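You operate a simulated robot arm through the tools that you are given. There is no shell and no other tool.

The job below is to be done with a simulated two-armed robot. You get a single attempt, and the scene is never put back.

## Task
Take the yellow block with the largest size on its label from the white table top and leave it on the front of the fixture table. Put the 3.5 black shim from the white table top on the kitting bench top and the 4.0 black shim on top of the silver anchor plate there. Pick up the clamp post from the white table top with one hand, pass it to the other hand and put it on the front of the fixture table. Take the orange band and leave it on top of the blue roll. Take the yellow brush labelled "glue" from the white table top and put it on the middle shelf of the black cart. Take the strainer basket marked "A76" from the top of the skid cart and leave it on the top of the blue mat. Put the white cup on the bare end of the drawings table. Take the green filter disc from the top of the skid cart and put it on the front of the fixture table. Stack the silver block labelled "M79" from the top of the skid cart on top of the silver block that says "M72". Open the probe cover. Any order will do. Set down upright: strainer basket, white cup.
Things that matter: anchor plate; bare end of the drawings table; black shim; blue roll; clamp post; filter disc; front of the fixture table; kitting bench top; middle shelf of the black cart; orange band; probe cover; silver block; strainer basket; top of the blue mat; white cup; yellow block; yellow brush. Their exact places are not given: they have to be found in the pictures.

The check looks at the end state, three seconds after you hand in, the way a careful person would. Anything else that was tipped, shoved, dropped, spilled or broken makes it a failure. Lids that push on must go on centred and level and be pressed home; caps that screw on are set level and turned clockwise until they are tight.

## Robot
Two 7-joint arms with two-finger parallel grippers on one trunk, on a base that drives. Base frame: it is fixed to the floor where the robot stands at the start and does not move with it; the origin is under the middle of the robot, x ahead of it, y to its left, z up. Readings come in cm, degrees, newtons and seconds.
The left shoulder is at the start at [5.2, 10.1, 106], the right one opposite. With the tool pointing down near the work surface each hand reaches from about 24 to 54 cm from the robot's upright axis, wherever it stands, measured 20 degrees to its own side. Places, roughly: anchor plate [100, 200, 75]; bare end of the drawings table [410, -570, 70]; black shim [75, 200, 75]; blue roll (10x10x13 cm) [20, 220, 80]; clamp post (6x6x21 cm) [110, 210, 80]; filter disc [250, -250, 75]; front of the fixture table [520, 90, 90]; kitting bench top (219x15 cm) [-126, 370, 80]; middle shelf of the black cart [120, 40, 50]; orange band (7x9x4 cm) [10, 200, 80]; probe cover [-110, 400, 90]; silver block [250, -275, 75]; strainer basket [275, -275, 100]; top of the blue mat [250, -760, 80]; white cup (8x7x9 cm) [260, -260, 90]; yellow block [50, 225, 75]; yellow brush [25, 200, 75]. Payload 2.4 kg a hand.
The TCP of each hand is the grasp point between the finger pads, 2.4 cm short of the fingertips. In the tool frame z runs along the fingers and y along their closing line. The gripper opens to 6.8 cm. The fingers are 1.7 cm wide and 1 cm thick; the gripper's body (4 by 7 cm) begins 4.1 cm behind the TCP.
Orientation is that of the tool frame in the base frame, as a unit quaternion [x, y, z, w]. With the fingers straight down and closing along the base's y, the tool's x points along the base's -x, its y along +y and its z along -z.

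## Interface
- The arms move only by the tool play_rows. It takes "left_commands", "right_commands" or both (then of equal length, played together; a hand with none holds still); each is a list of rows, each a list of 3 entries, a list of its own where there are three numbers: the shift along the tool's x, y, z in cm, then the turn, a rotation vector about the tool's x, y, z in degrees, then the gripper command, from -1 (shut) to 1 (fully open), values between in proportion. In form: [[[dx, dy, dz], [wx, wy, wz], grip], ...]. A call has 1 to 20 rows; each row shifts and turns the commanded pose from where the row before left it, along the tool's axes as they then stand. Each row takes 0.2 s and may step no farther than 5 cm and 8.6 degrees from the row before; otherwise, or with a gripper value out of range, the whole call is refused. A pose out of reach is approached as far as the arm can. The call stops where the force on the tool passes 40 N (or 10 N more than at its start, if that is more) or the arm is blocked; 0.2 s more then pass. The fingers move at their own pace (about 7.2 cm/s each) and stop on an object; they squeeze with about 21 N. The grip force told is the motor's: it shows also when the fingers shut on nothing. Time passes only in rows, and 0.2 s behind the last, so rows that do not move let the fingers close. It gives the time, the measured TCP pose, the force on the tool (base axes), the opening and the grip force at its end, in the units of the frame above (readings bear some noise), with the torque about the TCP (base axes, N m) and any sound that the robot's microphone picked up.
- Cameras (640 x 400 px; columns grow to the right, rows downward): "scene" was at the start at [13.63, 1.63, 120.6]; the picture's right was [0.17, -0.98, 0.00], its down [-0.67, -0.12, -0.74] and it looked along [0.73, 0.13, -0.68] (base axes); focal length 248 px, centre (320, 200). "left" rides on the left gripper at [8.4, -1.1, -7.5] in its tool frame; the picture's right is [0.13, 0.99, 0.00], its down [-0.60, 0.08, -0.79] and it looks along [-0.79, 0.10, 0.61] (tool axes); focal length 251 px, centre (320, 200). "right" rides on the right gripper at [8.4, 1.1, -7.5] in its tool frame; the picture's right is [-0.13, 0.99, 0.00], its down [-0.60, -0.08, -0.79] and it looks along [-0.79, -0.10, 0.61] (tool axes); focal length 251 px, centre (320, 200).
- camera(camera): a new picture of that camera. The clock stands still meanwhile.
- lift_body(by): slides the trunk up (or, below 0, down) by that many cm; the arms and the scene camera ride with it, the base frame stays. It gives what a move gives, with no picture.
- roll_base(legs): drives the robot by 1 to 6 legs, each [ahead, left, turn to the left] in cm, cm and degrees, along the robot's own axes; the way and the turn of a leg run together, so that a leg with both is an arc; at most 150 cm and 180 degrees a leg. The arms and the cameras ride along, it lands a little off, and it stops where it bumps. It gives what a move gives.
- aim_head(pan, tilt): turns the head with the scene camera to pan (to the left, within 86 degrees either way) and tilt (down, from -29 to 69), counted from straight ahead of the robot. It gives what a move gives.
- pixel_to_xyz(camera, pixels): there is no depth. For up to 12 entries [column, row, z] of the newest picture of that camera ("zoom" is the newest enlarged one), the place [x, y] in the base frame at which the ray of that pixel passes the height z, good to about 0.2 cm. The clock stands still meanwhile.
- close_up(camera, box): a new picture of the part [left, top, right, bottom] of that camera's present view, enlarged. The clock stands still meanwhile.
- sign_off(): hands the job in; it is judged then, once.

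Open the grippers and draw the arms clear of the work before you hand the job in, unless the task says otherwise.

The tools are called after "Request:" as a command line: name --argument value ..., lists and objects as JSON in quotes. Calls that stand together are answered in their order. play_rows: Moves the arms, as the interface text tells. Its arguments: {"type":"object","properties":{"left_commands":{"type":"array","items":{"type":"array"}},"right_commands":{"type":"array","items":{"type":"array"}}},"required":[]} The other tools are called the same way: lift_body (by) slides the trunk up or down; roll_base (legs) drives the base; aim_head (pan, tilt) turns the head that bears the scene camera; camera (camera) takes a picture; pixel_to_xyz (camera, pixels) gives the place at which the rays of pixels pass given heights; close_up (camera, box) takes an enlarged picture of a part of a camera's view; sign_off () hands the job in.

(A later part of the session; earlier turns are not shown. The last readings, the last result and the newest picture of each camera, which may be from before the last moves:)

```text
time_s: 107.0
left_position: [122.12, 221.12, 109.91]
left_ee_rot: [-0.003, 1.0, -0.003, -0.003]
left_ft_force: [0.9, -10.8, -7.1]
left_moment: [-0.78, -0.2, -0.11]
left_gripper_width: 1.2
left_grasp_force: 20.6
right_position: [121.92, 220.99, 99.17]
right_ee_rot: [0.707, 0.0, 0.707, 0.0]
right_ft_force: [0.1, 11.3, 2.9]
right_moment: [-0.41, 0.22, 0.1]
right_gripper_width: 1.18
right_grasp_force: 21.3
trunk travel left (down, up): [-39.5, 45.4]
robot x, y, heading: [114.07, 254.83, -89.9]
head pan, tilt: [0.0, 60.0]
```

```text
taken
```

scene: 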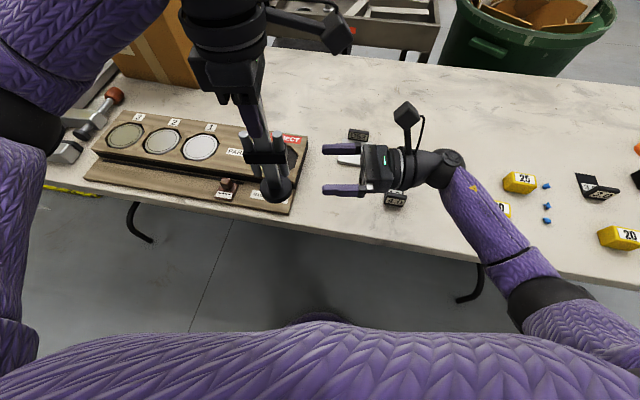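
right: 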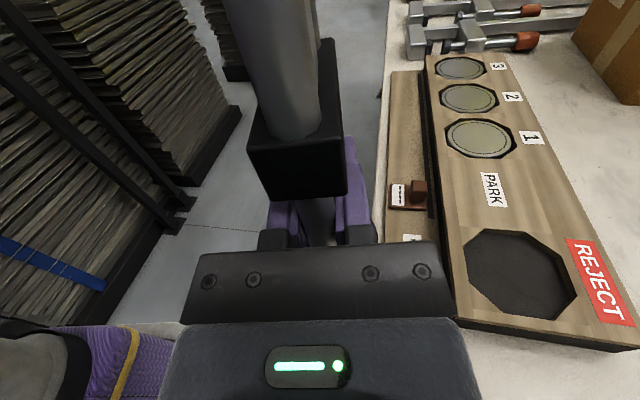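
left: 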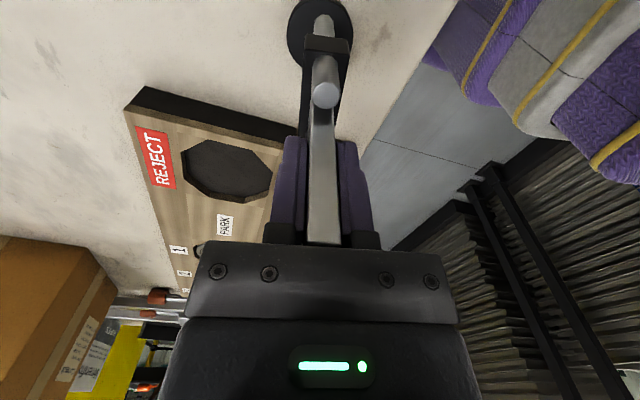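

Both hands grip the bar at 1.2 cm. I open the left gripper and draw it straight up.

Request:
play_rows --left_commands '[[[0, 0, 0], [0, 0, 0], 1], [[0, 0, 0], [0, 0, 0], 1], [[0, 0, 0], [0, 0, 0], 1], [[0, 0, -2], [0, 0, 0], 1], [[0, 0, -3], [0, 0, 0], 1], [[0, 0, -3], [0, 0, 0], 1], [[0, 0, -3], [0, 0, 0], 1]]' --right_commands '[[[0, 0, 0], [0, 0, 0], -1], [[0, 0, 0], [0, 0, 0], -1], [[0, 0, 0], [0, 0, 0], -1], [[0, 0, 0], [0, 0, 0], -1], [[0, 0, 0], [0, 0, 0], -1], [[0, 0, 0], [0, 0, 0], -1], [[0, 0, 0], [0, 0, 0], -1]]'

Request:
camera --camera "scene"

Request:
camera --camera "right"

```text
time_s: 108.6
left_position: [122.16, 221.28, 120.91]
left_ee_rot: [-0.002, 1.0, -0.002, -0.004]
left_ft_force: [0.0, -0.7, 0.1]
left_moment: [0.02, -0.01, 0.04]
left_gripper_width: 6.83
left_grasp_force: 0.0
right_position: [121.94, 221.0, 99.36]
right_ee_rot: [0.707, -0.001, 0.707, 0.001]
right_ft_force: [-0.4, 0.6, 0.1]
right_moment: [0.02, -0.01, 0.0]
right_gripper_width: 1.2
right_grasp_force: 21.2
trunk travel left (down, up): [-39.5, 45.4]
robot x, y, heading: [114.31, 254.92, -90.2]
head pan, tilt: [0.0, 60.0]
```

```text
taken
```

scene: 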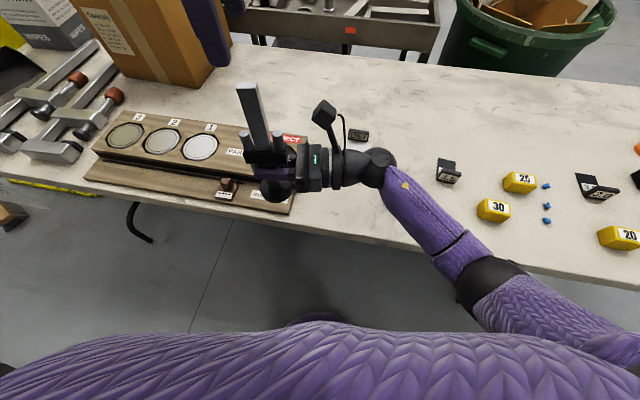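

```text
taken
```

right: 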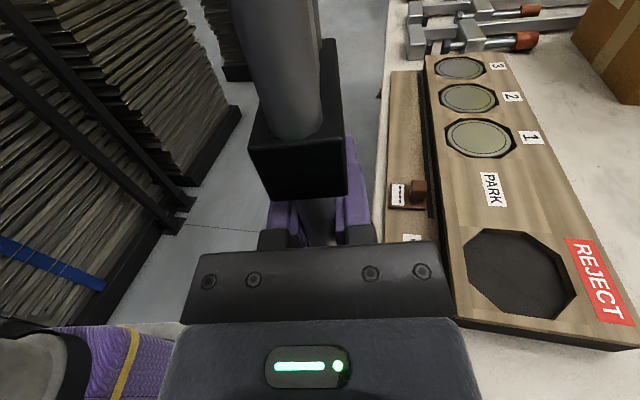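

The right hand holds the post alone, upright. I carry it to the right and a bit up, and turn the left hand 12° to match block 30.

Request:
play_rows --left_commands '[[[0, 0, 0], [0, 0, 0], 1], [[0, 0, 0], [0, 0, 0], 1], [[0, 0, 0], [0, 0, 0], 1], [[0, 0, 0], [0, 0, 0], 1], [[0, 0, 0], [0, 0, 0], 1], [[0, 0, 0], [0, 0, 0], 1], [[0, 0, 0], [0, 0, 6], 1], [[0, 0, 0], [0, 0, 6], 1], [[0, 0, 0], [0, 0, 0], 1]]' --right_commands '[[[0.5, 0, -2], [0, 0, 0], -1], [[0.8, 0, -4], [0, 0, 0], -1], [[0.8, 0, -4], [0, 0, 0], -1], [[0.8, 0, -4], [0, 0, 0], -1], [[0.8, 0, -4], [0, 0, 0], -1], [[0.8, 0, -4], [0, 0, 0], -1], [[0.5, 0, -4], [0, 0, 0], -1], [[0, 0, -2], [0, 0, 0], -1], [[0, 0, 0], [0, 0, 0], -1]]'

Request:
roll_base --legs '[[0, -53, 0]]'

Request:
camera --camera "scene"

```text
time_s: 110.6
left_position: [122.31, 221.23, 120.86]
left_ee_rot: [0.103, 0.995, -0.004, -0.004]
left_ft_force: [-0.2, 0.4, 0.4]
left_moment: [0.01, 0.02, 0.01]
left_gripper_width: 6.79
left_grasp_force: 0.0
right_position: [94.1, 220.92, 104.18]
right_ee_rot: [0.707, -0.001, 0.708, 0.001]
right_ft_force: [-0.8, 0.7, -3.4]
right_moment: [-0.02, 0.0, 0.03]
right_gripper_width: 1.17
right_grasp_force: 20.6
trunk travel left (down, up): [-39.5, 45.4]
robot x, y, heading: [114.27, 254.51, -90.0]
head pan, tilt: [0.0, 60.0]
```

```text
time_s: 113.7
left_position: [68.35, 221.2, 121.01]
left_ee_rot: [0.102, 0.995, -0.004, -0.003]
left_ft_force: [0.6, -0.2, -0.8]
left_moment: [-0.01, 0.01, -0.01]
left_gripper_width: 6.78
left_grasp_force: 0.1
right_position: [40.21, 220.85, 104.18]
right_ee_rot: [0.706, -0.001, 0.708, 0.0]
right_ft_force: [0.5, 0.0, -4.9]
right_moment: [0.0, 0.02, 0.04]
right_gripper_width: 1.18
right_grasp_force: 21.1
trunk travel left (down, up): [-39.5, 45.4]
robot x, y, heading: [60.62, 254.89, -89.9]
head pan, tilt: [0.0, 60.0]
```

```text
taken
```

scene: 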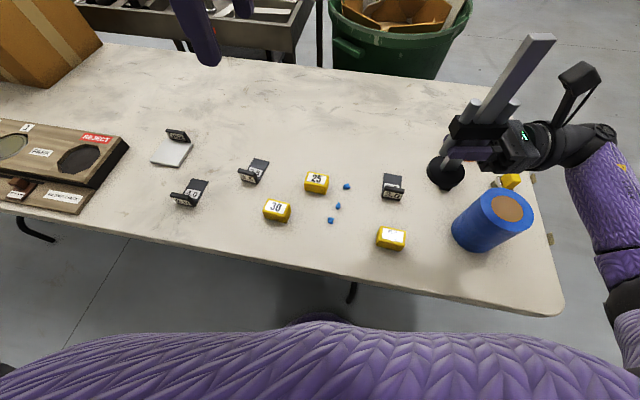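

The base is at x=60.6; block 30 is at (277,210). I zoom in to measure it.

Request:
close_up --camera "scene" --box '[240, 150, 360, 250]'

```text
4.00 times, centred on (300, 200) of scene
```

zoom: 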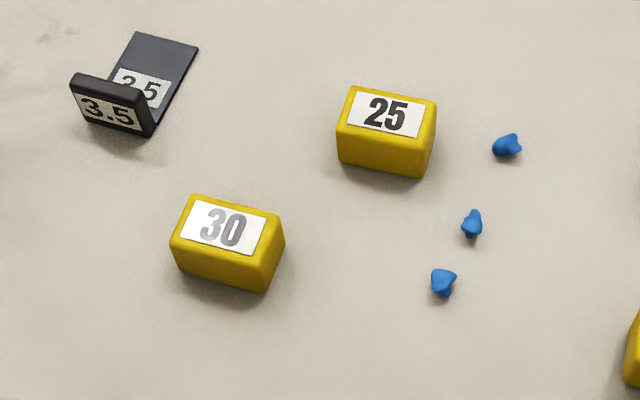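

Request:
pixel_to_xyz --camera "zoom" --pixels '[[172, 238, 77.5], [271, 257, 77.5], [285, 218, 77.5], [192, 196, 77.5], [178, 270, 73.5], [265, 293, 73.5], [284, 245, 73.5], [229, 228, 77.5], [74, 118, 73.5], [148, 136, 73.5], [137, 33, 73.9], [199, 46, 73.9]]'

```text
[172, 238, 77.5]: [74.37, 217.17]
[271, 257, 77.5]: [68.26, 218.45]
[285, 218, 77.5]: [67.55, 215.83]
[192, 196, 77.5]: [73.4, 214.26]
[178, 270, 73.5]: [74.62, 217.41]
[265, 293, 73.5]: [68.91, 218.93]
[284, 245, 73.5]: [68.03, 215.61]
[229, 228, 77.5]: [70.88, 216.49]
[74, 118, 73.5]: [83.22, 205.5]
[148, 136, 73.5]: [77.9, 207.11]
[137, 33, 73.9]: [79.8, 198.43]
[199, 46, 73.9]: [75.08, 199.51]
```

Block 30's centre is (70.9,216.5), about 6×3×4 cm, turned 12°. I bring the left hand over it and down to z≈84.

Request:
play_rows --left_commands '[[[-1.73, -2.04, 0], [0, 0, 0], 1], [[-1.73, -2.04, 0], [0, 0, 0], 1], [[0, 0, 4.6], [0, 0, 0], 1], [[0, 0, 4.6], [0, 0, 0], 1], [[0, 0, 4.6], [0, 0, 0], 1], [[0, 0, 4.6], [0, 0, 0], 1], [[0, 0, 4.6], [0, 0, 0], 1], [[0, 0, 4.6], [0, 0, 0], 1], [[0, 0, 4.6], [0, 0, 0], 1], [[0, 0, 4.6], [0, 0, 0], 1], [[0, 0, 0], [0, 0, 0], 1]]'

Request:
camera --camera "left"

Request:
camera --camera "scene"

```text
time_s: 116.1
left_position: [70.77, 216.25, 84.25]
left_ee_rot: [0.102, 0.995, -0.003, -0.004]
left_ft_force: [0.6, 0.4, 0.0]
left_moment: [-0.04, -0.03, 0.0]
left_gripper_width: 6.77
left_grasp_force: 0.1
right_position: [40.35, 221.02, 104.19]
right_ee_rot: [0.707, 0.0, 0.707, 0.0]
right_ft_force: [-0.8, 0.1, -3.9]
right_moment: [-0.03, -0.04, 0.01]
right_gripper_width: 1.17
right_grasp_force: 21.2
trunk travel left (down, up): [-39.5, 45.4]
robot x, y, heading: [60.29, 254.57, -89.9]
head pan, tilt: [0.0, 60.0]
```

```text
taken
```

left: 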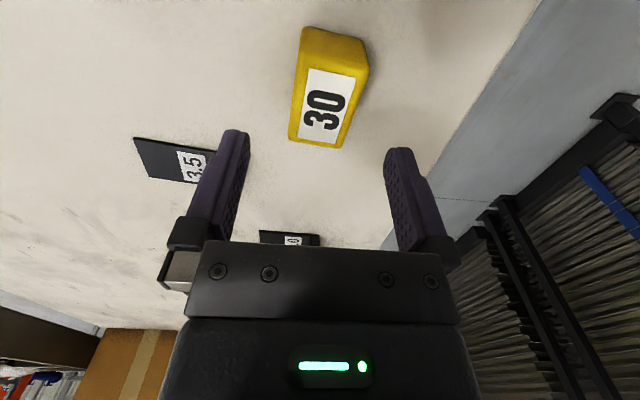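

```text
taken
```

scene: 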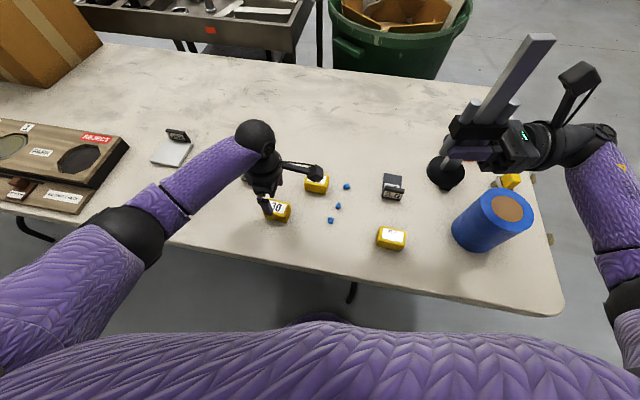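

The block (around column 328) is centred and aligned between the fingers. I descend to z≈76.4 and close.

Request:
play_rows --left_commands '[[[0, 0.2, 2.5], [0, 0, 0], 1], [[0, 0, 2.5], [0, 0, 0], 1], [[0, 0, 1.8], [0, 0, 0], 1], [[0, 0, 1.0], [0, 0, 0], 1], [[0, 0, 0], [0, 0, 0], 1], [[0, 0, 0], [0, 0, 0], -1], [[0, 0, 0], [0, 0, 0], -1], [[0, 0, 0], [0, 0, 0], -1], [[0, 0, 0], [0, 0, 0], -1]]'

Request:
camera --camera "left"

```text
time_s: 118.1
left_position: [70.83, 216.37, 76.43]
left_ee_rot: [0.102, 0.995, -0.003, -0.003]
left_ft_force: [0.8, 5.5, 7.9]
left_moment: [0.37, -0.13, 0.03]
left_gripper_width: 4.14
left_grasp_force: 21.0
right_position: [40.2, 220.96, 104.16]
right_ee_rot: [0.707, 0.0, 0.707, 0.0]
right_ft_force: [-0.5, 0.6, -3.7]
right_moment: [0.04, 0.02, -0.01]
right_gripper_width: 1.2
right_grasp_force: 21.1
trunk travel left (down, up): [-39.5, 45.4]
robot x, y, heading: [60.41, 254.67, -90.0]
head pan, tilt: [0.0, 60.0]
```

```text
taken
```

left: 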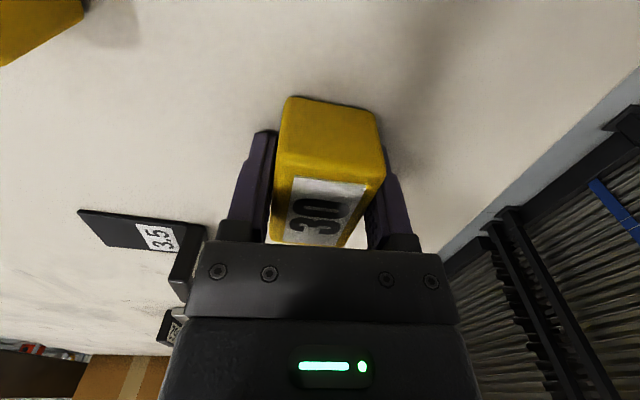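

Block 30 is held at 4.1 cm. I lift it 28 cm and then back away from the table, turning to face +x.

Request:
play_rows --left_commands '[[[0, 0, -1], [0, 0, 0], -1], [[0, 0, -2], [0, 0, 0], -1], [[0, 0, -3.5], [0, 0, 0], -1], [[0, 0, -4.5], [0, 0, 0], -1], [[0, 0, -4.5], [0, 0, 0], -1], [[0, 0, -4.5], [0, 0, 0], -1], [[0, 0, -4.5], [0, 0, 0], -1], [[0, 0, -3.5], [0, 0, 0], -1], [[0, 0, 0], [0, 0, 0], -1]]'

Request:
camera --camera "scene"

Request:
roll_base --legs '[[-22, 0, 0]]'

Request:
aim_head --pan 86 --tilt 20

Request:
camera --camera "scene"

```text
time_s: 120.1
left_position: [71.01, 216.54, 104.49]
left_ee_rot: [0.102, 0.995, -0.003, -0.003]
left_ft_force: [-0.8, 0.4, -1.8]
left_moment: [-0.01, -0.01, 0.03]
left_gripper_width: 4.09
left_grasp_force: 21.1
right_position: [40.26, 220.77, 104.1]
right_ee_rot: [0.707, -0.001, 0.707, 0.0]
right_ft_force: [0.3, -1.0, -3.9]
right_moment: [-0.03, 0.0, -0.02]
right_gripper_width: 1.18
right_grasp_force: 20.8
trunk travel left (down, up): [-39.5, 45.4]
robot x, y, heading: [60.4, 254.83, -90.0]
head pan, tilt: [0.0, 60.0]
```

```text
taken
```

scene: 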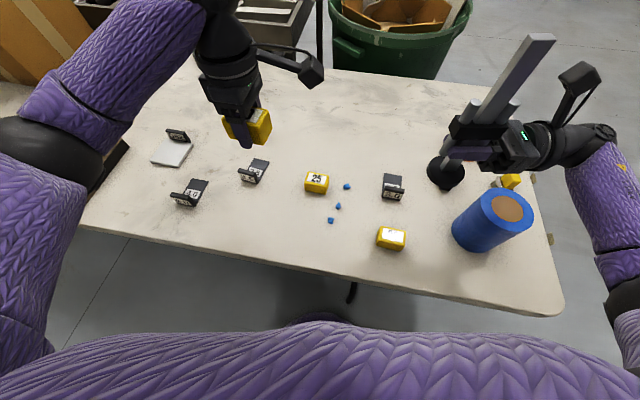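

```text
time_s: 121.8
left_position: [70.92, 238.66, 104.42]
left_ee_rot: [0.101, 0.995, -0.003, -0.003]
left_ft_force: [0.1, 0.3, -0.9]
left_moment: [-0.01, 0.03, 0.02]
left_gripper_width: 4.07
left_grasp_force: 21.2
right_position: [40.38, 243.1, 104.18]
right_ee_rot: [0.706, 0.001, 0.708, -0.001]
right_ft_force: [-0.7, 1.0, -4.2]
right_moment: [-0.01, 0.01, 0.01]
right_gripper_width: 1.18
right_grasp_force: 21.7
trunk travel left (down, up): [-39.5, 45.4]
robot x, y, heading: [60.52, 277.14, -89.8]
head pan, tilt: [0.0, 60.0]
```

```text
time_s: 123.4
left_position: [71.05, 238.75, 104.33]
left_ee_rot: [0.101, 0.995, -0.003, -0.003]
left_ft_force: [-0.1, 0.0, -1.2]
left_moment: [-0.01, -0.04, -0.02]
left_gripper_width: 4.08
left_grasp_force: 20.9
right_position: [40.34, 242.98, 104.21]
right_ee_rot: [0.707, -0.001, 0.708, 0.0]
right_ft_force: [0.3, -0.1, -3.8]
right_moment: [0.0, -0.02, -0.02]
right_gripper_width: 1.19
right_grasp_force: 20.6
trunk travel left (down, up): [-39.5, 45.4]
robot x, y, heading: [60.39, 276.51, -89.9]
head pan, tilt: [85.9, 20.0]
```

```text
taken
```

scene: 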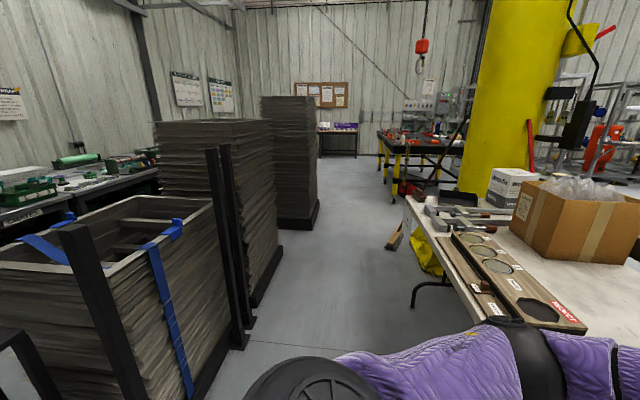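

An aisle runs along +x between the stacks and the white table toward the yellow-legged fixture table at (420,150). I measure its width.

Request:
pixel_to_xyz --camera "scene" --pixels '[[248, 338, 0], [208, 390, 0], [258, 305, 0], [282, 250, 0], [318, 222, 0], [320, 205, 0], [405, 200, 73], [385, 248, 0], [413, 306, 0], [378, 133, 88], [385, 183, 0], [430, 274, 0]]'

Request:
close_up --camera "scene" --box '[310, 80, 530, 220]'

```text
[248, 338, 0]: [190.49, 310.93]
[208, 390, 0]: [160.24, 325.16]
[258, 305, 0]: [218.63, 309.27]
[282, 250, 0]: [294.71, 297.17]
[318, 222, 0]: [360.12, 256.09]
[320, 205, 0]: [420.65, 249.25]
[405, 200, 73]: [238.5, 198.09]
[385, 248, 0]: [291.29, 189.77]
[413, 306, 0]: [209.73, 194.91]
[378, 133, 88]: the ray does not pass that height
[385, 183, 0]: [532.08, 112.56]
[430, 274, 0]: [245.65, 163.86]
```

```text
2.86 times, centred on (420, 150) of scene
```

zoom: 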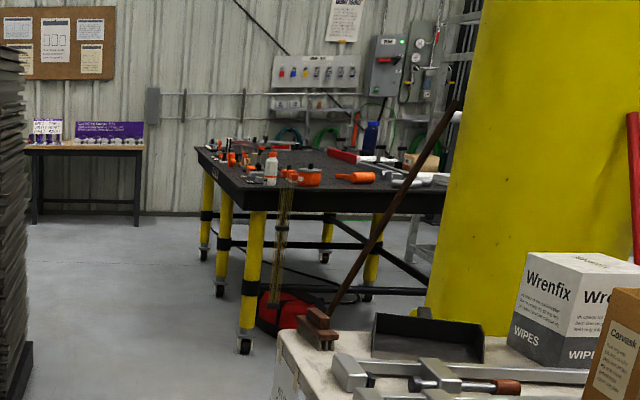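

The table itself is slanted about −11°, so the aisle widens as x grows. I turn to heading 0 and drive along the aisle, keeping away from the stacks.

Request:
roll_base --legs '[[0, 0, 90], [110, -24, 0]]'

Request:
aim_head --pan 0 --tilt 20

Request:
camera --camera "scene"

```text
time_s: 133.0
left_position: [209.36, 261.64, 104.32]
left_ee_rot: [-0.625, 0.781, -0.004, -0.001]
left_ft_force: [-0.2, 0.5, -0.3]
left_moment: [0.0, 0.02, 0.0]
left_gripper_width: 4.0
left_grasp_force: 21.0
right_position: [204.54, 231.19, 104.24]
right_ee_rot: [0.505, 0.494, 0.505, -0.495]
right_ft_force: [0.4, 0.2, -4.8]
right_moment: [-0.01, 0.03, 0.01]
right_gripper_width: 1.19
right_grasp_force: 20.6
trunk travel left (down, up): [-39.5, 45.4]
robot x, y, heading: [171.15, 251.9, -1.0]
head pan, tilt: [85.9, 20.0]
```

```text
time_s: 134.6
left_position: [209.35, 261.68, 104.54]
left_ee_rot: [-0.624, 0.781, -0.005, -0.001]
left_ft_force: [0.2, -0.7, -2.2]
left_moment: [-0.01, 0.0, 0.0]
left_gripper_width: 4.02
left_grasp_force: 21.0
right_position: [204.56, 231.05, 104.28]
right_ee_rot: [0.505, 0.494, 0.505, -0.496]
right_ft_force: [0.0, -0.4, -4.4]
right_moment: [-0.02, -0.02, 0.05]
right_gripper_width: 1.2
right_grasp_force: 21.4
trunk travel left (down, up): [-39.5, 45.4]
robot x, y, heading: [170.98, 251.54, -1.0]
head pan, tilt: [0.0, 20.0]
```

```text
taken
```

scene: 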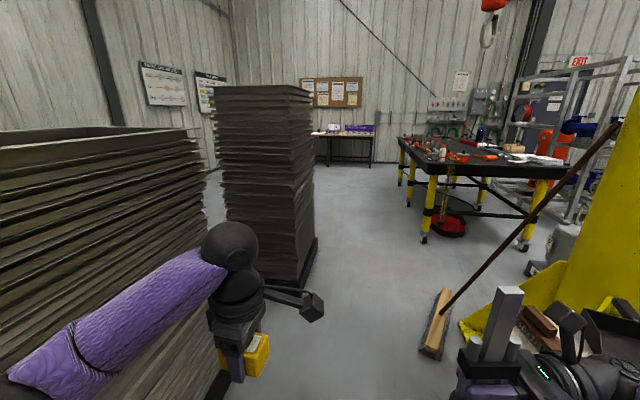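

The way ahead is open: broom head at (437,320), stack to the left, fixture table at (430–570,175). I zoom in on the fixture table and measure it.

Request:
close_up --camera "scene" --box '[380, 100, 600, 250]'

Request:
pixel_to_xyz --camera "scene" --pixels '[[425, 240, 0], [527, 248, 0], [430, 165, 90], [398, 137, 90], [568, 166, 90], [430, 350, 0], [450, 292, 0], [318, 240, 0], [300, 287, 0], [465, 340, 0], [408, 205, 0], [399, 180, 0]]'

```text
2.67 times, centred on (490, 175) of scene
```

zoom: 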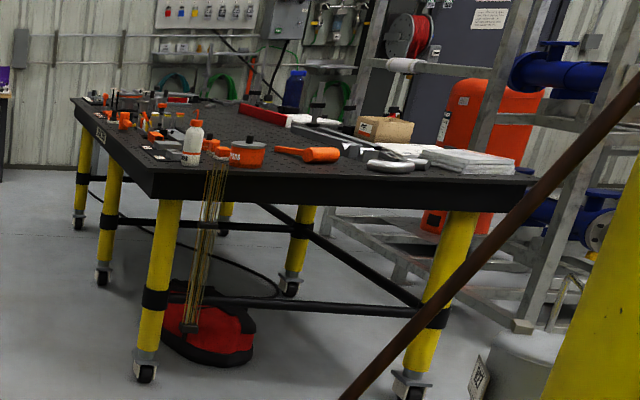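

```text
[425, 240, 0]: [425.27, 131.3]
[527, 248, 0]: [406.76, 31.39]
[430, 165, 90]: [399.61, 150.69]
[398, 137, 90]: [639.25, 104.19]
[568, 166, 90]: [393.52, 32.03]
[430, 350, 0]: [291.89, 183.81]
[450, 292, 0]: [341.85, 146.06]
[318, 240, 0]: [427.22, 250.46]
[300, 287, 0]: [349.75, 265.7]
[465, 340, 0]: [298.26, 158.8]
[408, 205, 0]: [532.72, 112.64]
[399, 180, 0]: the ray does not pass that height
```

The fixture table spans roughly x 410–640 with its left long side near y≈110–135. I tuck the right hand inward and drive past the broom and stack toward its left side.

Request:
play_rows --right_commands '[[[0, 0, 2.5], [0, 0, 0], -1], [[0, 0, 3], [0, 0, 0], -1], [[0, 0, 2.5], [0, 0, 0], -1], [[0, 0, 0], [0, 0, 0], -1]]'

Request:
roll_base --legs '[[114, -34, 0], [110, -24, 0], [75, 0, 0]]'

Request:
aim_head --pan -60 --tilt 25

Request:
camera --camera "scene"

```text
time_s: 135.6
left_position: [209.54, 261.71, 104.36]
left_ee_rot: [-0.625, 0.781, -0.005, -0.001]
left_ft_force: [0.3, -0.5, -1.1]
left_moment: [-0.02, 0.03, 0.0]
left_gripper_width: 4.0
left_grasp_force: 20.5
right_position: [204.79, 239.15, 104.1]
right_ee_rot: [0.504, 0.495, 0.504, -0.497]
right_ft_force: [0.6, -0.5, -5.3]
right_moment: [-0.01, 0.0, 0.01]
right_gripper_width: 1.21
right_grasp_force: 21.3
trunk travel left (down, up): [-39.5, 45.4]
robot x, y, heading: [171.14, 251.93, -0.9]
head pan, tilt: [0.0, 20.0]
```

```text
time_s: 150.6
left_position: [507.79, 198.19, 104.45]
left_ee_rot: [-0.623, 0.782, -0.004, -0.001]
left_ft_force: [-0.4, -0.3, -1.4]
left_moment: [0.0, -0.01, -0.03]
left_gripper_width: 4.01
left_grasp_force: 21.1
right_position: [503.11, 175.67, 104.28]
right_ee_rot: [0.505, 0.494, 0.505, -0.496]
right_ft_force: [1.0, -0.9, -4.8]
right_moment: [0.02, -0.01, -0.02]
right_gripper_width: 1.2
right_grasp_force: 21.1
trunk travel left (down, up): [-39.5, 45.4]
robot x, y, heading: [469.52, 188.55, -0.9]
head pan, tilt: [0.0, 20.0]
```

```text
time_s: 151.9
left_position: [507.76, 198.1, 104.44]
left_ee_rot: [-0.624, 0.782, -0.004, -0.001]
left_ft_force: [-0.2, -0.4, -2.2]
left_moment: [-0.01, -0.02, -0.03]
left_gripper_width: 3.98
left_grasp_force: 20.7
right_position: [502.97, 175.54, 104.32]
right_ee_rot: [0.506, 0.494, 0.506, -0.495]
right_ft_force: [-1.3, 0.2, -3.7]
right_moment: [0.02, 0.01, 0.01]
right_gripper_width: 1.17
right_grasp_force: 21.2
trunk travel left (down, up): [-39.5, 45.4]
robot x, y, heading: [469.49, 188.1, -1.0]
head pan, tilt: [-60.0, 25.0]
```

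```text
taken
```

scene: 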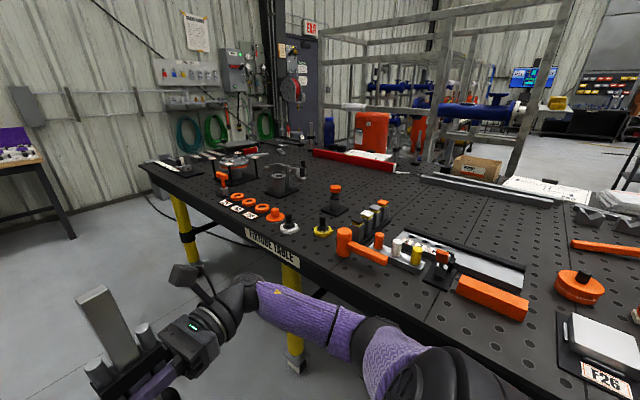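

The labelled front edge is on this side and the surface holds many items. I turn to face the table squarely and look down on it.

Request:
roll_base --legs '[[0, 10, -99]]'

Request:
aim_head --pan 0 --tilt 30

Request:
camera --camera "scene"

```text
time_s: 156.5
left_position: [479.53, 154.42, 104.39]
left_ee_rot: [0.193, 0.981, -0.002, -0.005]
left_ft_force: [0.2, 0.8, -0.4]
left_moment: [0.03, 0.0, -0.01]
left_gripper_width: 3.97
left_grasp_force: 20.7
right_position: [457.94, 162.72, 104.13]
right_ee_rot: [0.704, -0.065, 0.705, 0.064]
right_ft_force: [-0.1, -0.6, -4.2]
right_moment: [-0.03, 0.0, -0.01]
right_gripper_width: 1.17
right_grasp_force: 20.9
trunk travel left (down, up): [-39.5, 45.4]
robot x, y, heading: [475.82, 193.82, -100.5]
head pan, tilt: [-60.0, 25.0]
```

```text
time_s: 157.8
left_position: [479.41, 154.27, 104.42]
left_ee_rot: [0.192, 0.981, -0.001, -0.004]
left_ft_force: [-0.3, 0.6, -1.2]
left_moment: [-0.04, -0.01, 0.0]
left_gripper_width: 3.98
left_grasp_force: 21.0
right_position: [458.01, 162.8, 104.11]
right_ee_rot: [0.704, -0.065, 0.705, 0.064]
right_ft_force: [-0.5, 0.7, -4.5]
right_moment: [-0.01, -0.01, -0.03]
right_gripper_width: 1.21
right_grasp_force: 21.0
trunk travel left (down, up): [-39.5, 45.4]
robot x, y, heading: [476.15, 194.59, -100.7]
head pan, tilt: [0.0, 30.0]
```

```text
taken
```

scene: 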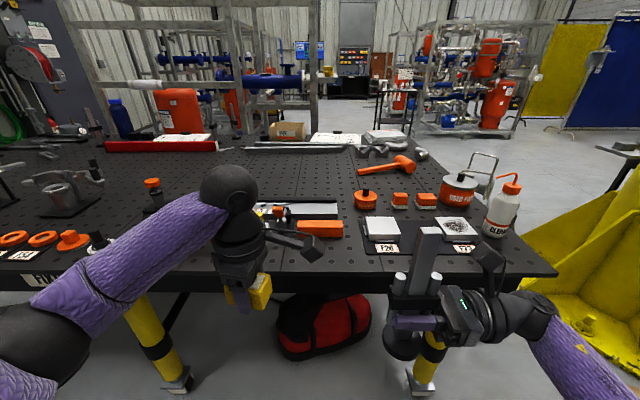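

I shift to my left along the table to view the stretch around x=520.

Request:
roll_base --legs '[[0, 50, 0]]'

Request:
aim_head --pan 0 --tilt 38

Request:
camera --camera "scene"

```text
time_s: 160.8
left_position: [528.59, 145.41, 104.33]
left_ee_rot: [0.193, 0.981, -0.001, -0.004]
left_ft_force: [0.4, -1.2, -0.2]
left_moment: [-0.02, 0.02, -0.01]
left_gripper_width: 3.97
left_grasp_force: 21.2
right_position: [507.14, 153.72, 104.16]
right_ee_rot: [0.704, -0.065, 0.704, 0.064]
right_ft_force: [0.1, 0.1, -4.7]
right_moment: [0.0, -0.02, 0.0]
right_gripper_width: 1.18
right_grasp_force: 20.5
trunk travel left (down, up): [-39.5, 45.4]
robot x, y, heading: [525.11, 185.1, -100.5]
head pan, tilt: [0.0, 30.0]
```

```text
time_s: 161.4
left_position: [528.65, 145.47, 104.49]
left_ee_rot: [0.193, 0.981, -0.002, -0.003]
left_ft_force: [0.8, 0.1, -1.0]
left_moment: [0.01, 0.02, 0.02]
left_gripper_width: 3.98
left_grasp_force: 20.8
right_position: [507.19, 153.75, 104.17]
right_ee_rot: [0.704, -0.065, 0.705, 0.063]
right_ft_force: [-0.1, 0.3, -3.9]
right_moment: [0.01, 0.02, 0.01]
right_gripper_width: 1.19
right_grasp_force: 20.6
trunk travel left (down, up): [-39.5, 45.4]
robot x, y, heading: [525.51, 184.98, -100.2]
head pan, tilt: [0.0, 38.0]
```

```text
taken
```

scene: 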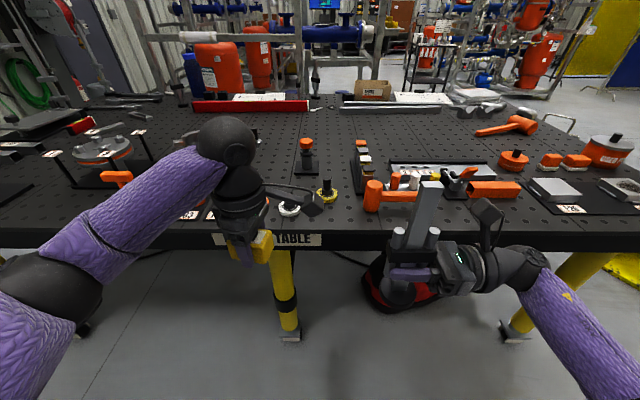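

The view is too shallow; I raise the trunk 20 cm for a higher look down on the front area.

Request:
lift_body --by 25

Request:
aim_head --pan 0 --tilt 48

Request:
camera --camera "scene"

Request:
aim_head --pan 35 --tilt 40

Request:
camera --camera "scene"

```text
time_s: 164.0
left_position: [528.53, 145.41, 129.34]
left_ee_rot: [0.192, 0.981, -0.002, -0.004]
left_ft_force: [-0.7, 0.0, -0.8]
left_moment: [-0.02, -0.01, 0.0]
left_gripper_width: 3.98
left_grasp_force: 21.1
right_position: [507.04, 153.79, 129.06]
right_ee_rot: [0.704, -0.065, 0.704, 0.065]
right_ft_force: [0.2, -0.4, -4.1]
right_moment: [0.01, 0.01, 0.0]
right_gripper_width: 1.2
right_grasp_force: 21.2
trunk travel left (down, up): [-64.5, 20.5]
robot x, y, heading: [524.99, 185.03, -100.4]
head pan, tilt: [0.0, 38.0]
```

```text
time_s: 164.8
left_position: [528.52, 145.43, 129.42]
left_ee_rot: [0.193, 0.981, -0.001, -0.004]
left_ft_force: [0.5, -0.7, -2.0]
left_moment: [-0.01, 0.0, 0.03]
left_gripper_width: 3.99
left_grasp_force: 21.0
right_position: [507.1, 153.7, 129.24]
right_ee_rot: [0.704, -0.065, 0.705, 0.064]
right_ft_force: [-0.7, 0.3, -3.6]
right_moment: [-0.02, 0.02, 0.0]
right_gripper_width: 1.19
right_grasp_force: 20.6
trunk travel left (down, up): [-64.5, 20.5]
robot x, y, heading: [525.3, 184.78, -100.4]
head pan, tilt: [0.0, 48.0]
```

```text
taken
```

scene: 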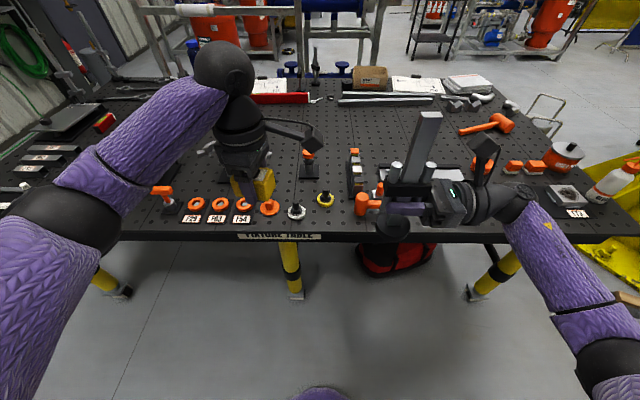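

```text
time_s: 165.8
left_position: [528.65, 145.48, 129.49]
left_ee_rot: [0.192, 0.981, -0.002, -0.003]
left_ft_force: [-0.1, 0.4, -1.7]
left_moment: [-0.01, 0.0, 0.0]
left_gripper_width: 3.98
left_grasp_force: 21.0
right_position: [507.18, 153.73, 129.23]
right_ee_rot: [0.704, -0.065, 0.704, 0.065]
right_ft_force: [0.8, 0.0, -4.1]
right_moment: [0.01, 0.01, -0.01]
right_gripper_width: 1.18
right_grasp_force: 20.9
trunk travel left (down, up): [-64.5, 20.5]
robot x, y, heading: [525.03, 184.73, -100.3]
head pan, tilt: [35.0, 40.0]
```

```text
taken
```

scene: 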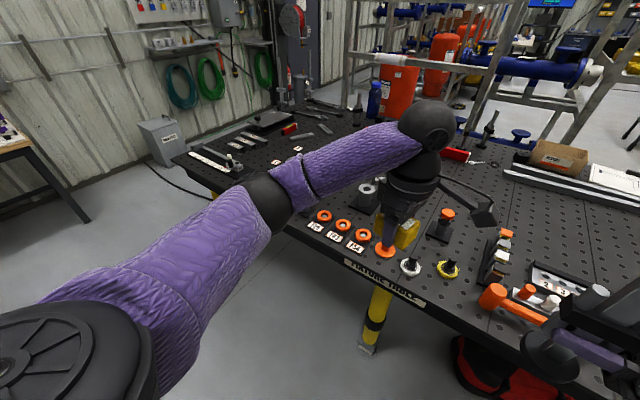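

The front strip carries rings, knobs, a hammer and plates; I need a free spot. I measure the edge and spread both hands outward to clear the view.

Request:
pixel_to_xyz --camera "scene" --pixels '[[345, 258, 90], [425, 300, 90], [480, 333, 90], [410, 268, 90], [448, 268, 90], [385, 250, 90], [440, 235, 90], [400, 262, 90], [450, 280, 90]]'

Request:
play_rows --left_commands '[[[-4, 0, -1], [0, 0, 0], -1], [[-4, 0, -1], [0, 0, 0], -1], [[-4, 0, 0], [0, 0, 0], -1], [[-4, 0, 0], [0, 0, 0], -1], [[0, 0, 0], [0, 0, 0], -1]]' --right_commands '[[[0, 0, -3], [0, 0, 0], -1], [[0, 0, -4], [0, 0, 0], -1], [[0, 0, -3], [0, 0, 0], -1], [[0, 0, 0], [0, 0, 0], -1], [[0, 0, 0], [0, 0, 0], -1]]'

Request:
aim_head --pan 0 --tilt 45

Request:
camera --camera "scene"

```text
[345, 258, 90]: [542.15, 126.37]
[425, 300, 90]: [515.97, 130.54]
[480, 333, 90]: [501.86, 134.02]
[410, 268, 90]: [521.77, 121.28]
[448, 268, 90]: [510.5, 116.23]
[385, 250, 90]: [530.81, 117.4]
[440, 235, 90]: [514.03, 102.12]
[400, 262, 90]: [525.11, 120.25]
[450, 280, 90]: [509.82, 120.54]
```

```text
time_s: 167.0
left_position: [543.5, 139.41, 131.27]
left_ee_rot: [0.192, 0.981, -0.002, -0.003]
left_ft_force: [-0.3, 0.0, -1.5]
left_moment: [0.02, 0.02, -0.05]
left_gripper_width: 4.01
left_grasp_force: 21.1
right_position: [497.24, 155.52, 129.31]
right_ee_rot: [0.704, -0.066, 0.705, 0.065]
right_ft_force: [-0.3, -0.2, -3.7]
right_moment: [-0.01, 0.0, 0.01]
right_gripper_width: 1.19
right_grasp_force: 20.3
trunk travel left (down, up): [-64.5, 20.5]
robot x, y, heading: [525.08, 185.03, -100.6]
head pan, tilt: [35.0, 40.0]
```

```text
time_s: 168.0
left_position: [543.36, 139.39, 131.28]
left_ee_rot: [0.193, 0.981, -0.001, -0.005]
left_ft_force: [-0.2, 0.9, -1.8]
left_moment: [-0.02, 0.02, 0.0]
left_gripper_width: 3.98
left_grasp_force: 20.7
right_position: [497.27, 155.61, 129.23]
right_ee_rot: [0.704, -0.065, 0.704, 0.064]
right_ft_force: [-0.4, 0.2, -4.6]
right_moment: [0.05, -0.01, -0.01]
right_gripper_width: 1.2
right_grasp_force: 21.3
trunk travel left (down, up): [-64.5, 20.5]
robot x, y, heading: [525.24, 185.0, -100.2]
head pan, tilt: [0.0, 45.0]
```

```text
taken
```

scene: 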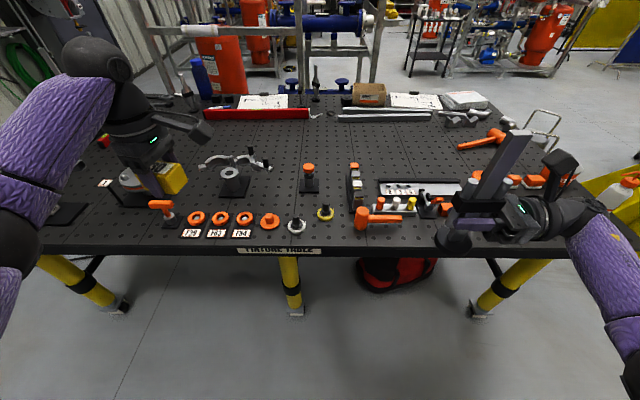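

Now the front half is visible; the holes area between the orange knob (309,180) and the block stand (355,185), and beyond, looks free. I measure points there.

Request:
pixel_to_xyz --camera "scene" --pixels '[[335, 170, 90], [335, 190, 90], [335, 150, 90], [310, 192, 90], [350, 210, 90], [280, 190, 90], [270, 165, 90], [320, 246, 90], [325, 217, 90], [420, 240, 90], [440, 215, 90], [330, 130, 90]]'

Request:
close_up --camera "scene" --box '[200, 120, 440, 260]'

Request:
close_up --camera "scene" --box '[400, 120, 640, 270]'

```text
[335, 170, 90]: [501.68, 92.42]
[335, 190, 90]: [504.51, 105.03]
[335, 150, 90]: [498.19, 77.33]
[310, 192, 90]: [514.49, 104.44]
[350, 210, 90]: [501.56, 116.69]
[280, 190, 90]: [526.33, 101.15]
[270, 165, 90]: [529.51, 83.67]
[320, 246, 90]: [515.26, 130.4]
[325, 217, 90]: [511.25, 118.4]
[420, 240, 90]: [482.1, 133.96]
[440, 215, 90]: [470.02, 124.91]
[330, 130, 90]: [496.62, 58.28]
```

```text
2.67 times, centred on (320, 190) of scene
```

zoom: 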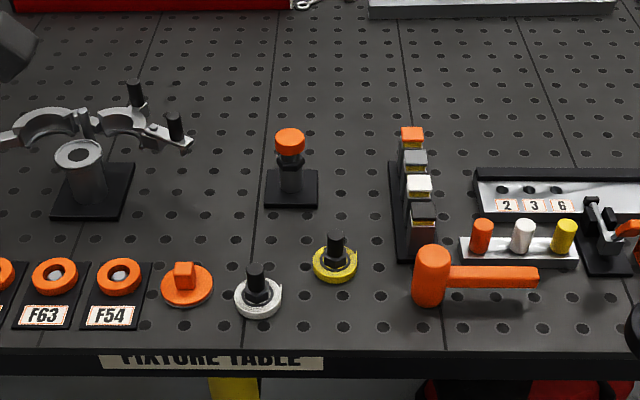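

```text
2.67 times, centred on (520, 195) of scene
```

zoom: 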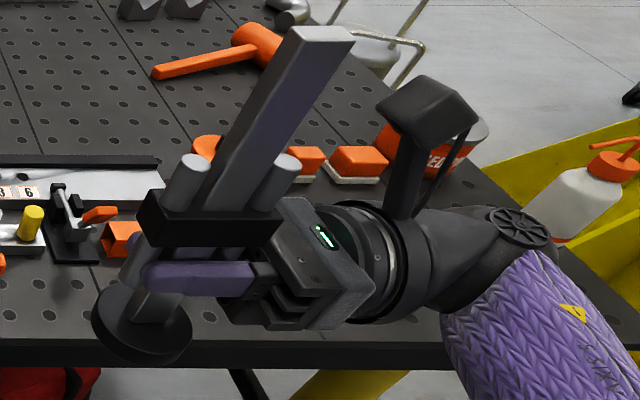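

A good free spot for the block is around (527,100); for the post, the strip near the edge in front of the gap between yellow flange and hammer. I drive 28 cm closer (hands are high above everything) and look straight down.

Request:
roll_base --legs '[[28, 0, 0]]'

Request:
aim_head --pan 0 --tilt 62

Request:
camera --camera "scene"

```text
time_s: 169.9
left_position: [538.35, 111.59, 131.21]
left_ee_rot: [0.193, 0.981, -0.002, -0.004]
left_ft_force: [0.2, -1.2, -0.9]
left_moment: [0.03, -0.03, -0.01]
left_gripper_width: 3.98
left_grasp_force: 21.1
right_position: [492.12, 127.93, 129.3]
right_ee_rot: [0.704, -0.065, 0.704, 0.065]
right_ft_force: [-0.6, 0.9, -3.5]
right_moment: [0.01, 0.01, 0.0]
right_gripper_width: 1.21
right_grasp_force: 21.1
trunk travel left (down, up): [-64.5, 20.5]
robot x, y, heading: [519.65, 157.11, -100.3]
head pan, tilt: [0.0, 45.0]
```

```text
time_s: 170.7
left_position: [538.26, 111.79, 131.31]
left_ee_rot: [0.194, 0.981, -0.002, -0.004]
left_ft_force: [0.2, -0.4, -0.3]
left_moment: [-0.03, -0.02, -0.04]
left_gripper_width: 4.0
left_grasp_force: 21.1
right_position: [492.08, 127.94, 129.2]
right_ee_rot: [0.704, -0.066, 0.704, 0.066]
right_ft_force: [0.2, 0.4, -4.1]
right_moment: [0.0, -0.01, 0.01]
right_gripper_width: 1.2
right_grasp_force: 21.1
trunk travel left (down, up): [-64.5, 20.5]
robot x, y, heading: [520.2, 156.83, -100.5]
head pan, tilt: [0.0, 62.0]
```

```text
taken
```

scene: 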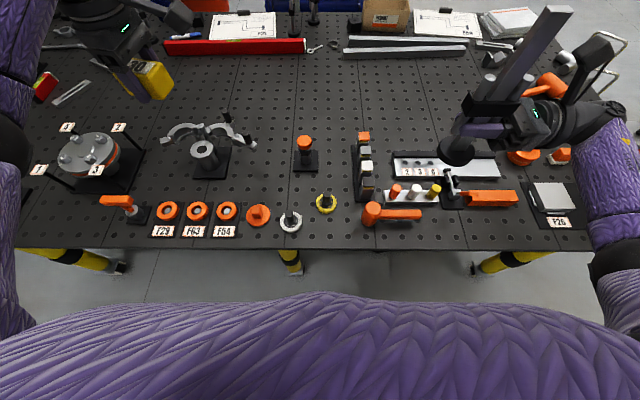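

This top view maps the front: hammer (390,213), orange bar (490,198), F26 plate (555,205), edge near row 248. The strip around (465,228) is bare. I measure.

Request:
pixel_to_xyz --camera "scene" --pixels '[[470, 249, 90], [371, 227, 90], [422, 218, 90], [490, 206, 90], [558, 229, 90], [326, 214, 90], [291, 233, 90], [450, 228, 90], [280, 248, 90], [265, 185, 90], [330, 180, 90], [540, 248, 90]]'

Request:
close_up --camera "scene" --box '[340, 120, 600, 260]'

Request:
close_up --camera "scene" --box '[180, 110, 380, 250]'

```text
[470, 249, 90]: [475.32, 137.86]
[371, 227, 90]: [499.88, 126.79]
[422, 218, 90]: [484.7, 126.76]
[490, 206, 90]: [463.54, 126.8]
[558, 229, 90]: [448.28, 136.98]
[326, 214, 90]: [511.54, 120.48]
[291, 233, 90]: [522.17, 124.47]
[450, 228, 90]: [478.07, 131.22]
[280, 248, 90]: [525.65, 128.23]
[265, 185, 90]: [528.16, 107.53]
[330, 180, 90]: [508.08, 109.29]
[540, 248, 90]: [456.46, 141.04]
```

```text
2.46 times, centred on (470, 190) of scene
```

zoom: 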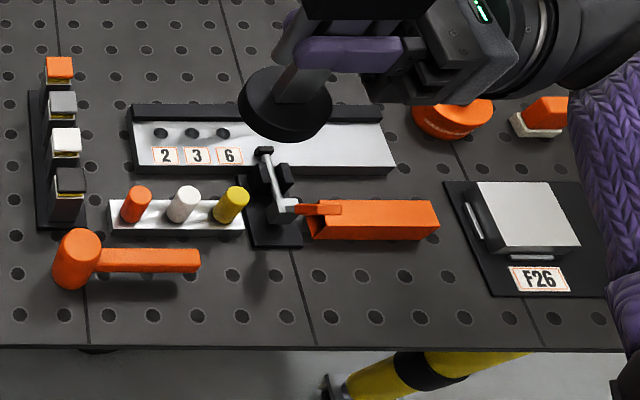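

```text
2.86 times, centred on (280, 180) of scene
```

zoom: 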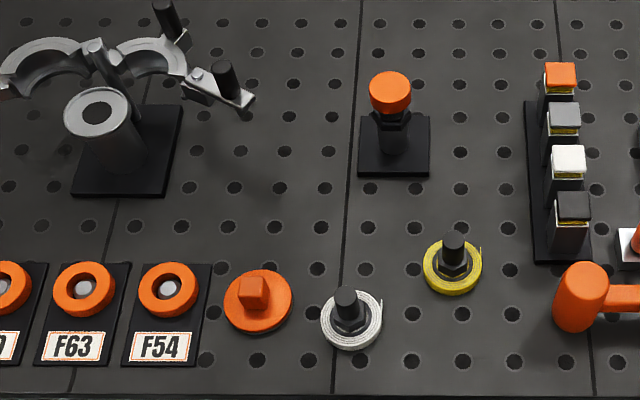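

The bare strip in front of the orange bar (x≈465–484, y≈127–138) suits the post, and (531,105) suits the block. I first move 6 cm closer and put the left hand above the block's spot.

Request:
roll_base --legs '[[6, 0, 0]]'

Request:
camera --camera "scene"

Request:
pixel_to_xyz --camera "scene" --pixels '[[320, 270, 90], [265, 200, 90], [255, 190, 90], [305, 180, 90], [245, 225, 90], [235, 170, 90]]'

```text
time_s: 171.7
left_position: [537.21, 105.76, 131.23]
left_ee_rot: [0.193, 0.981, -0.002, -0.005]
left_ft_force: [-0.5, -0.9, -1.3]
left_moment: [0.01, 0.02, 0.02]
left_gripper_width: 4.0
left_grasp_force: 20.9
right_position: [491.16, 121.91, 129.22]
right_ee_rot: [0.704, -0.066, 0.704, 0.065]
right_ft_force: [0.5, -0.5, -4.5]
right_moment: [-0.01, 0.0, 0.03]
right_gripper_width: 1.21
right_grasp_force: 21.3
trunk travel left (down, up): [-64.5, 20.5]
robot x, y, heading: [518.84, 151.67, -100.5]
head pan, tilt: [0.0, 62.0]
```

```text
taken
```

scene: 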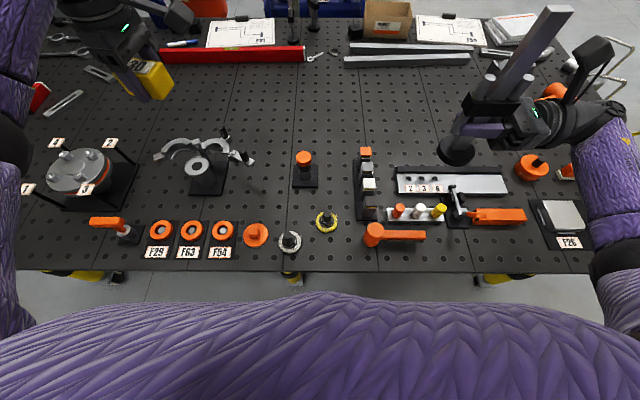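

```text
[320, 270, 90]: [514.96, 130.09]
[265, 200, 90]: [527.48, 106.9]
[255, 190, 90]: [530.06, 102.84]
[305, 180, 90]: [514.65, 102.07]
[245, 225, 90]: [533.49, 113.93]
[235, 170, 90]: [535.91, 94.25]
```

I slide the left hand over (529.5,105.5), then lower the trunk 20 cm.

Request:
play_rows --left_commands '[[[2.35, -1.03, 0], [0, 0, 0], -1], [[2.35, -1.03, 0], [0, 0, 0], -1], [[2.35, -1.03, 0], [0, 0, 0], -1], [[0, 0, 0], [0, 0, 0], -1]]'

Request:
lift_body --by -20

Request:
camera --camera "scene"

Request:
camera --camera "left"

```text
time_s: 172.7
left_position: [529.5, 105.76, 131.34]
left_ee_rot: [0.193, 0.981, -0.003, -0.003]
left_ft_force: [-0.6, 0.5, -1.0]
left_moment: [-0.02, 0.01, 0.01]
left_gripper_width: 3.97
left_grasp_force: 21.3
right_position: [491.04, 122.14, 129.23]
right_ee_rot: [0.704, -0.066, 0.704, 0.065]
right_ft_force: [0.1, 0.4, -5.1]
right_moment: [0.02, -0.01, 0.01]
right_gripper_width: 1.19
right_grasp_force: 21.0
trunk travel left (down, up): [-64.5, 20.5]
robot x, y, heading: [518.94, 151.4, -100.5]
head pan, tilt: [0.0, 62.0]
```

```text
time_s: 174.9
left_position: [529.45, 105.72, 111.34]
left_ee_rot: [0.194, 0.981, -0.003, -0.003]
left_ft_force: [-0.4, 0.5, -0.9]
left_moment: [0.0, 0.0, 0.01]
left_gripper_width: 3.98
left_grasp_force: 21.7
right_position: [491.0, 122.05, 109.29]
right_ee_rot: [0.704, -0.065, 0.704, 0.064]
right_ft_force: [0.6, 0.2, -4.7]
right_moment: [0.02, -0.03, 0.03]
right_gripper_width: 1.2
right_grasp_force: 21.4
trunk travel left (down, up): [-44.5, 40.4]
robot x, y, heading: [519.21, 151.14, -100.5]
head pan, tilt: [0.0, 62.0]
```

```text
taken
```

scene: 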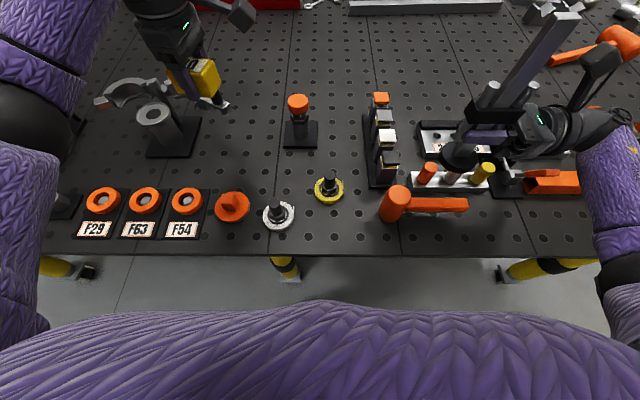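

```text
taken
```

left: 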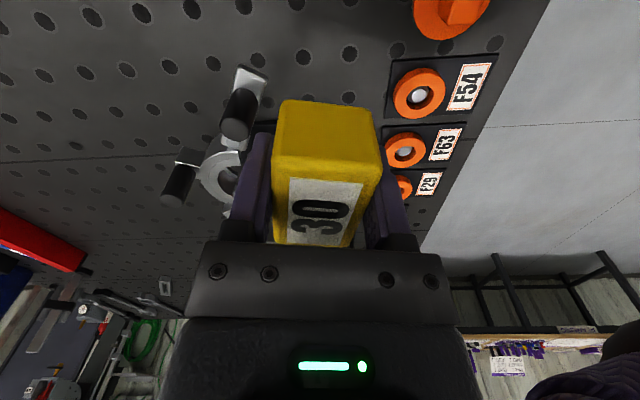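

The clamp handles nearest the block lie around (531,84), well beyond my spot, so the drop zone is clear. I lower the left hand to z≈96.

Request:
play_rows --left_commands '[[[0, 0, 3], [0, 0, 0], -1], [[0, 0, 3], [0, 0, 0], -1], [[0, 0, 3], [0, 0, 0], -1], [[0, 0, 3], [0, 0, 0], -1], [[0, 0, 3], [0, 0, 0], -1], [[0, 0, 0], [0, 0, 0], -1]]'

Request:
camera --camera "scene"

Request:
camera --camera "left"

```text
time_s: 176.3
left_position: [529.32, 105.58, 96.22]
left_ee_rot: [0.194, 0.981, -0.002, -0.003]
left_ft_force: [0.1, 0.0, -1.0]
left_moment: [-0.02, -0.01, 0.0]
left_gripper_width: 3.98
left_grasp_force: 20.5
right_position: [490.99, 122.1, 109.29]
right_ee_rot: [0.704, -0.066, 0.704, 0.065]
right_ft_force: [-0.3, -0.2, -4.5]
right_moment: [0.03, -0.03, 0.0]
right_gripper_width: 1.21
right_grasp_force: 20.9
trunk travel left (down, up): [-44.5, 40.4]
robot x, y, heading: [518.71, 151.6, -100.6]
head pan, tilt: [0.0, 62.0]
```

```text
taken
```

scene: 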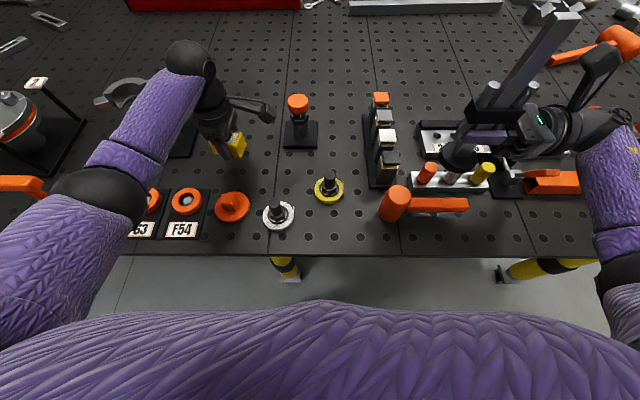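

```text
taken
```

left: 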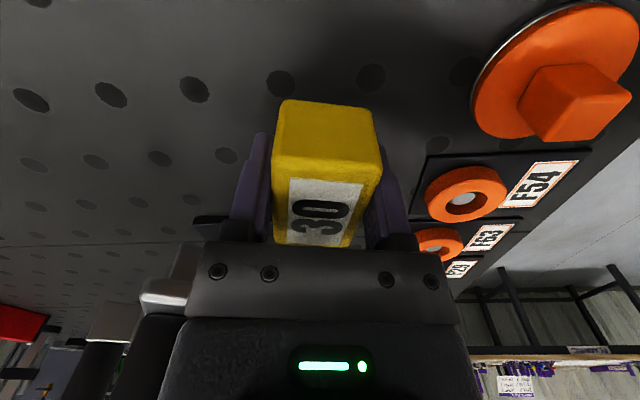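

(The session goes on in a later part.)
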